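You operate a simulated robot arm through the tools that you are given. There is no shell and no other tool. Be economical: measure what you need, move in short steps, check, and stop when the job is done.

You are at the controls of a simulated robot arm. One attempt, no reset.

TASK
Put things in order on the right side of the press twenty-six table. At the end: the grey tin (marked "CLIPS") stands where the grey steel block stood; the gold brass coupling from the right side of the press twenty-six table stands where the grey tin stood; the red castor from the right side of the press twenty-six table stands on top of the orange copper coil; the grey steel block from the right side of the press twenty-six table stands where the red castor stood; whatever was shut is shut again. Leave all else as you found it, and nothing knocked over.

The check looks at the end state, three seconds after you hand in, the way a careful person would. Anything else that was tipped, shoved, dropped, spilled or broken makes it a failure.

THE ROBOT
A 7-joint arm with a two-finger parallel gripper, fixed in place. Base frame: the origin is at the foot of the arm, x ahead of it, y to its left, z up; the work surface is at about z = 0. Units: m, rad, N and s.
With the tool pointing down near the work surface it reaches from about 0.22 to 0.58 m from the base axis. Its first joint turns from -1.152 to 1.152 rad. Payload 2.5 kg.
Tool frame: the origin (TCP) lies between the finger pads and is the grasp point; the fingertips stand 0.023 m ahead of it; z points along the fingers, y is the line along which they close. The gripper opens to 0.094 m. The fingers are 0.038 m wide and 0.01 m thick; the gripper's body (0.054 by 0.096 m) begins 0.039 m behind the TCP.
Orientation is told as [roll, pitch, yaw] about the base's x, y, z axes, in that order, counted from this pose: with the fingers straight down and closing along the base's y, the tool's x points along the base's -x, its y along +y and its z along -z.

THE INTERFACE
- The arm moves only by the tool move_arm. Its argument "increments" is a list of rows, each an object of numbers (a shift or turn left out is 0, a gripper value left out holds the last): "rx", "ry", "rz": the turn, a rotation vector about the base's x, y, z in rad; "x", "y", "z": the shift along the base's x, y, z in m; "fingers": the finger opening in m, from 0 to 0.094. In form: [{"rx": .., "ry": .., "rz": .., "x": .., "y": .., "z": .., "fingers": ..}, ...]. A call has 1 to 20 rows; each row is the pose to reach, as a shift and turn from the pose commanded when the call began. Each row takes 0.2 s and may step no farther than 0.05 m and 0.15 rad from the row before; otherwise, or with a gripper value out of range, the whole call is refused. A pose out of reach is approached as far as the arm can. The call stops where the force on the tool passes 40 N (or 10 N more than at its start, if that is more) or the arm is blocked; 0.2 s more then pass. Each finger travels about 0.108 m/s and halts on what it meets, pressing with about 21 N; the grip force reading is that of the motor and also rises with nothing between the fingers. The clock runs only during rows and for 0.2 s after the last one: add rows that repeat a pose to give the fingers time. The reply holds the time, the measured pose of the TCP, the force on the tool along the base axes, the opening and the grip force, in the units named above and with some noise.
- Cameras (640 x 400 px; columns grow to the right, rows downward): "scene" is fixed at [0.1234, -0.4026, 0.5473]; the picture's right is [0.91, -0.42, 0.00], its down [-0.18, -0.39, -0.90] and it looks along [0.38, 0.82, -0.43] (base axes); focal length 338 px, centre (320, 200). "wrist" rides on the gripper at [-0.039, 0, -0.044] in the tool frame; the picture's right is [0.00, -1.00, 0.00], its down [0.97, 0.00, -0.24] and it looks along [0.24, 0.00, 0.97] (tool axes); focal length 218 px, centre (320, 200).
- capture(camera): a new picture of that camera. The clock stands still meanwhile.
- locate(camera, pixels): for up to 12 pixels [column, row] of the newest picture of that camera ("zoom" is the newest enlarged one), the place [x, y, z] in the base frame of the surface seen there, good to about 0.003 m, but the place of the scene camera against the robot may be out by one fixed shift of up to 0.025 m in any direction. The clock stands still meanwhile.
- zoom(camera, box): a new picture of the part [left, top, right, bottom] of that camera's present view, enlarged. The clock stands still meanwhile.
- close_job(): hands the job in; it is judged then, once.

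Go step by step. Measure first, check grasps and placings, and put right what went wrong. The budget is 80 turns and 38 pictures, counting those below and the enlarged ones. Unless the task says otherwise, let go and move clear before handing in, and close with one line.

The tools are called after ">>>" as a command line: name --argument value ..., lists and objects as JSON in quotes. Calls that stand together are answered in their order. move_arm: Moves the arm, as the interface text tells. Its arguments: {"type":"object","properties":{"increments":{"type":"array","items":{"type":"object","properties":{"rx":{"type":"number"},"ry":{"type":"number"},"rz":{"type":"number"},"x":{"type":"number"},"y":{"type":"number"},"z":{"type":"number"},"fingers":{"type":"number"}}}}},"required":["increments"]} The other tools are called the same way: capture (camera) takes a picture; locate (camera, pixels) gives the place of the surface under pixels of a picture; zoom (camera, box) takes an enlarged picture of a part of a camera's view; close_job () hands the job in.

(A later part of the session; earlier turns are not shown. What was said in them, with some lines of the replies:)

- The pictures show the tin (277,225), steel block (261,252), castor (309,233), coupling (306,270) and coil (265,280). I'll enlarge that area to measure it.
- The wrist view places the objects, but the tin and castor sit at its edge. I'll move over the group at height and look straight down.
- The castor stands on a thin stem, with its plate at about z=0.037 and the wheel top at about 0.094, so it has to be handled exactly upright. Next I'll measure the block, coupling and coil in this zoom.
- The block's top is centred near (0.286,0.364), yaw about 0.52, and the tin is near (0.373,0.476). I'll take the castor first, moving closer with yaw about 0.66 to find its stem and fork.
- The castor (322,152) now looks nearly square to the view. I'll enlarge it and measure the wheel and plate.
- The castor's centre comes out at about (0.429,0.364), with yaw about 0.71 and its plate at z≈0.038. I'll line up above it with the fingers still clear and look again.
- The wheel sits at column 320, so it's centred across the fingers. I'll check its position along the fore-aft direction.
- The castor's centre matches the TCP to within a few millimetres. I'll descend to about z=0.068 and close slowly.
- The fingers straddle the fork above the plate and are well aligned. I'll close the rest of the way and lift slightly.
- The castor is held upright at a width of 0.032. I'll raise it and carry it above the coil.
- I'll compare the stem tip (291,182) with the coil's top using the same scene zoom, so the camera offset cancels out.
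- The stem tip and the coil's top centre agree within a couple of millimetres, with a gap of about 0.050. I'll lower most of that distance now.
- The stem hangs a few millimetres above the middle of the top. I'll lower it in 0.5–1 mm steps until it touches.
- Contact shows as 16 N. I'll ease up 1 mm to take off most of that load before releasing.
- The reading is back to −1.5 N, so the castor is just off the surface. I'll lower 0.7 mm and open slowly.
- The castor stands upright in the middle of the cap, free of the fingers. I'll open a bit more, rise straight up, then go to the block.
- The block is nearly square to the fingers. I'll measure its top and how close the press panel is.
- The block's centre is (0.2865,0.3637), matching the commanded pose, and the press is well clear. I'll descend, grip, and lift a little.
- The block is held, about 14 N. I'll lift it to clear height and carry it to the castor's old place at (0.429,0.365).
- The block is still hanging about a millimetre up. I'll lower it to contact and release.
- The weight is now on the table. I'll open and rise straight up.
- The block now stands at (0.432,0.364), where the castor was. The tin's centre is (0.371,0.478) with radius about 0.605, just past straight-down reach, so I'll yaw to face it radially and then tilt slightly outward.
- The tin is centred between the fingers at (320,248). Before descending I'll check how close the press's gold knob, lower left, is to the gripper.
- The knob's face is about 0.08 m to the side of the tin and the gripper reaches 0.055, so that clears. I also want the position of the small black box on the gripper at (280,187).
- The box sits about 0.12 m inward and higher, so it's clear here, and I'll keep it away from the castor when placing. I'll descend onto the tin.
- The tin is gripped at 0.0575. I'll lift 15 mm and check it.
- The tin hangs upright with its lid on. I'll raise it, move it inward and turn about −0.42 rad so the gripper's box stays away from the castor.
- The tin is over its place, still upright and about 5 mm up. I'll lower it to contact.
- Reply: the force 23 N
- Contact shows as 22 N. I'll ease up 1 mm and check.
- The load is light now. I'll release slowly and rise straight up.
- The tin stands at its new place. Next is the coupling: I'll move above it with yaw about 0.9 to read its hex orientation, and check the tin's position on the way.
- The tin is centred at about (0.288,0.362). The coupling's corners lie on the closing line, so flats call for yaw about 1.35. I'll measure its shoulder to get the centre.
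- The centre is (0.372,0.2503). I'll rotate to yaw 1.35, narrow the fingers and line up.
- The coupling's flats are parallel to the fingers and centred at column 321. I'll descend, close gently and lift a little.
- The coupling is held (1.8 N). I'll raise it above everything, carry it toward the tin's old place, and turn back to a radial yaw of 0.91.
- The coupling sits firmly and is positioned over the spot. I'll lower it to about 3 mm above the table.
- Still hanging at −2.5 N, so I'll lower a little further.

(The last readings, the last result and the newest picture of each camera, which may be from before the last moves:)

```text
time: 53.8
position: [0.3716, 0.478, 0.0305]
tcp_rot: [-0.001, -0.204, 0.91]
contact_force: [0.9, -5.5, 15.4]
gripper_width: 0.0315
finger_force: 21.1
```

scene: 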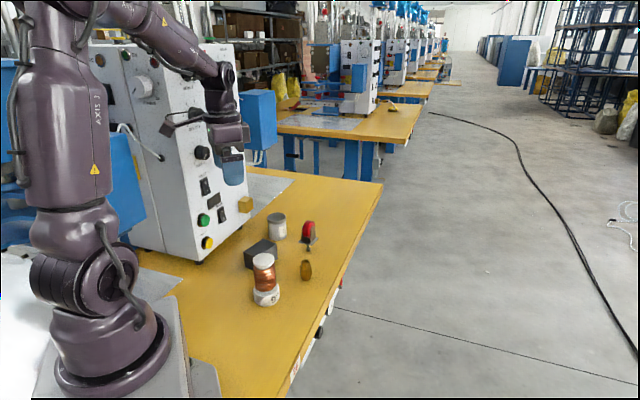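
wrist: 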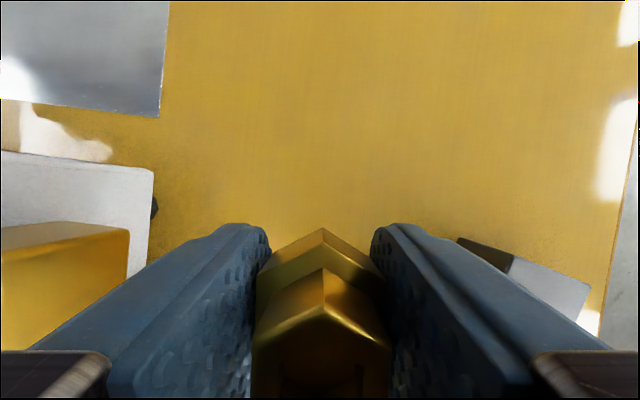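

Contact shows as 15 N. I'll ease up 0.8 mm, release, and rise.

>>> move_arm --increments '[{"z": 0.0008}, {"z": 0.0008}, {"z": 0.0008, "fingers": 0.0325}, {"z": 0.0008, "fingers": 0.035}, {"z": 0.0008, "fingers": 0.042}, {"z": 0.0008, "fingers": 0.055}, {"z": 0.0008, "fingers": 0.06}, {"z": 0.02}, {"z": 0.05}, {"z": 0.09}, {"z": 0.13}, {"z": 0.17}, {"z": 0.19, "x": -0.02, "y": -0.03}, {"z": 0.2, "x": -0.03, "y": -0.045}, {"z": 0.2, "x": -0.03, "y": -0.045}]'

>>> capture --camera "wrist"

>>> zoom --camera "scene" --box '[220, 180, 350, 310]'

```text
time: 57.0
position: [0.3385, 0.435, 0.2279]
tcp_rot: [0.0, -0.198, 0.913]
contact_force: [0.2, -0.3, -0.4]
gripper_width: 0.0601
finger_force: 0.1
```

```text
5 pictures are left
```

wrist: 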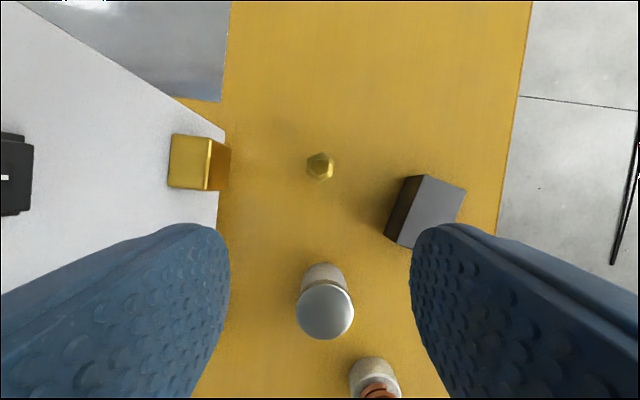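

```text
3.08 times, centred on (285, 245) of scene
```

zoom: 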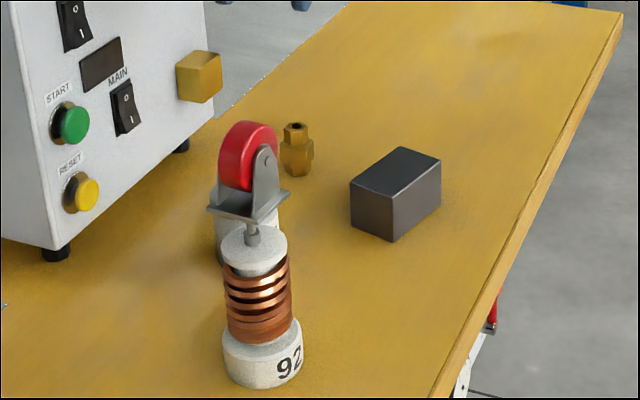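

Everything stands upright and the castor is steady on the coil. One last position check.

>>> locate --camera "wrist" --pixels '[[320, 166], [313, 163], [330, 170], [325, 312], [440, 205]]'

```text
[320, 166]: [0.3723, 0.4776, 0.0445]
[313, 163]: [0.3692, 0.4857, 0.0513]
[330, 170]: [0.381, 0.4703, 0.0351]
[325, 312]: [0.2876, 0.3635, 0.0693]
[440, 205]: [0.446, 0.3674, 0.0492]
```

The coupling is at (0.372,0.478), the tin at (0.288,0.364) and the block where the castor stood. The gripper is clear, so I'm handing in.

>>> close_job

```text
The job is handed in.
```

The job is handed in: the castor is on the coil, the block is where the castor was, the tin is where the block was with its lid on, and the coupling is where the tin was. Everything was upright in the last pictures.
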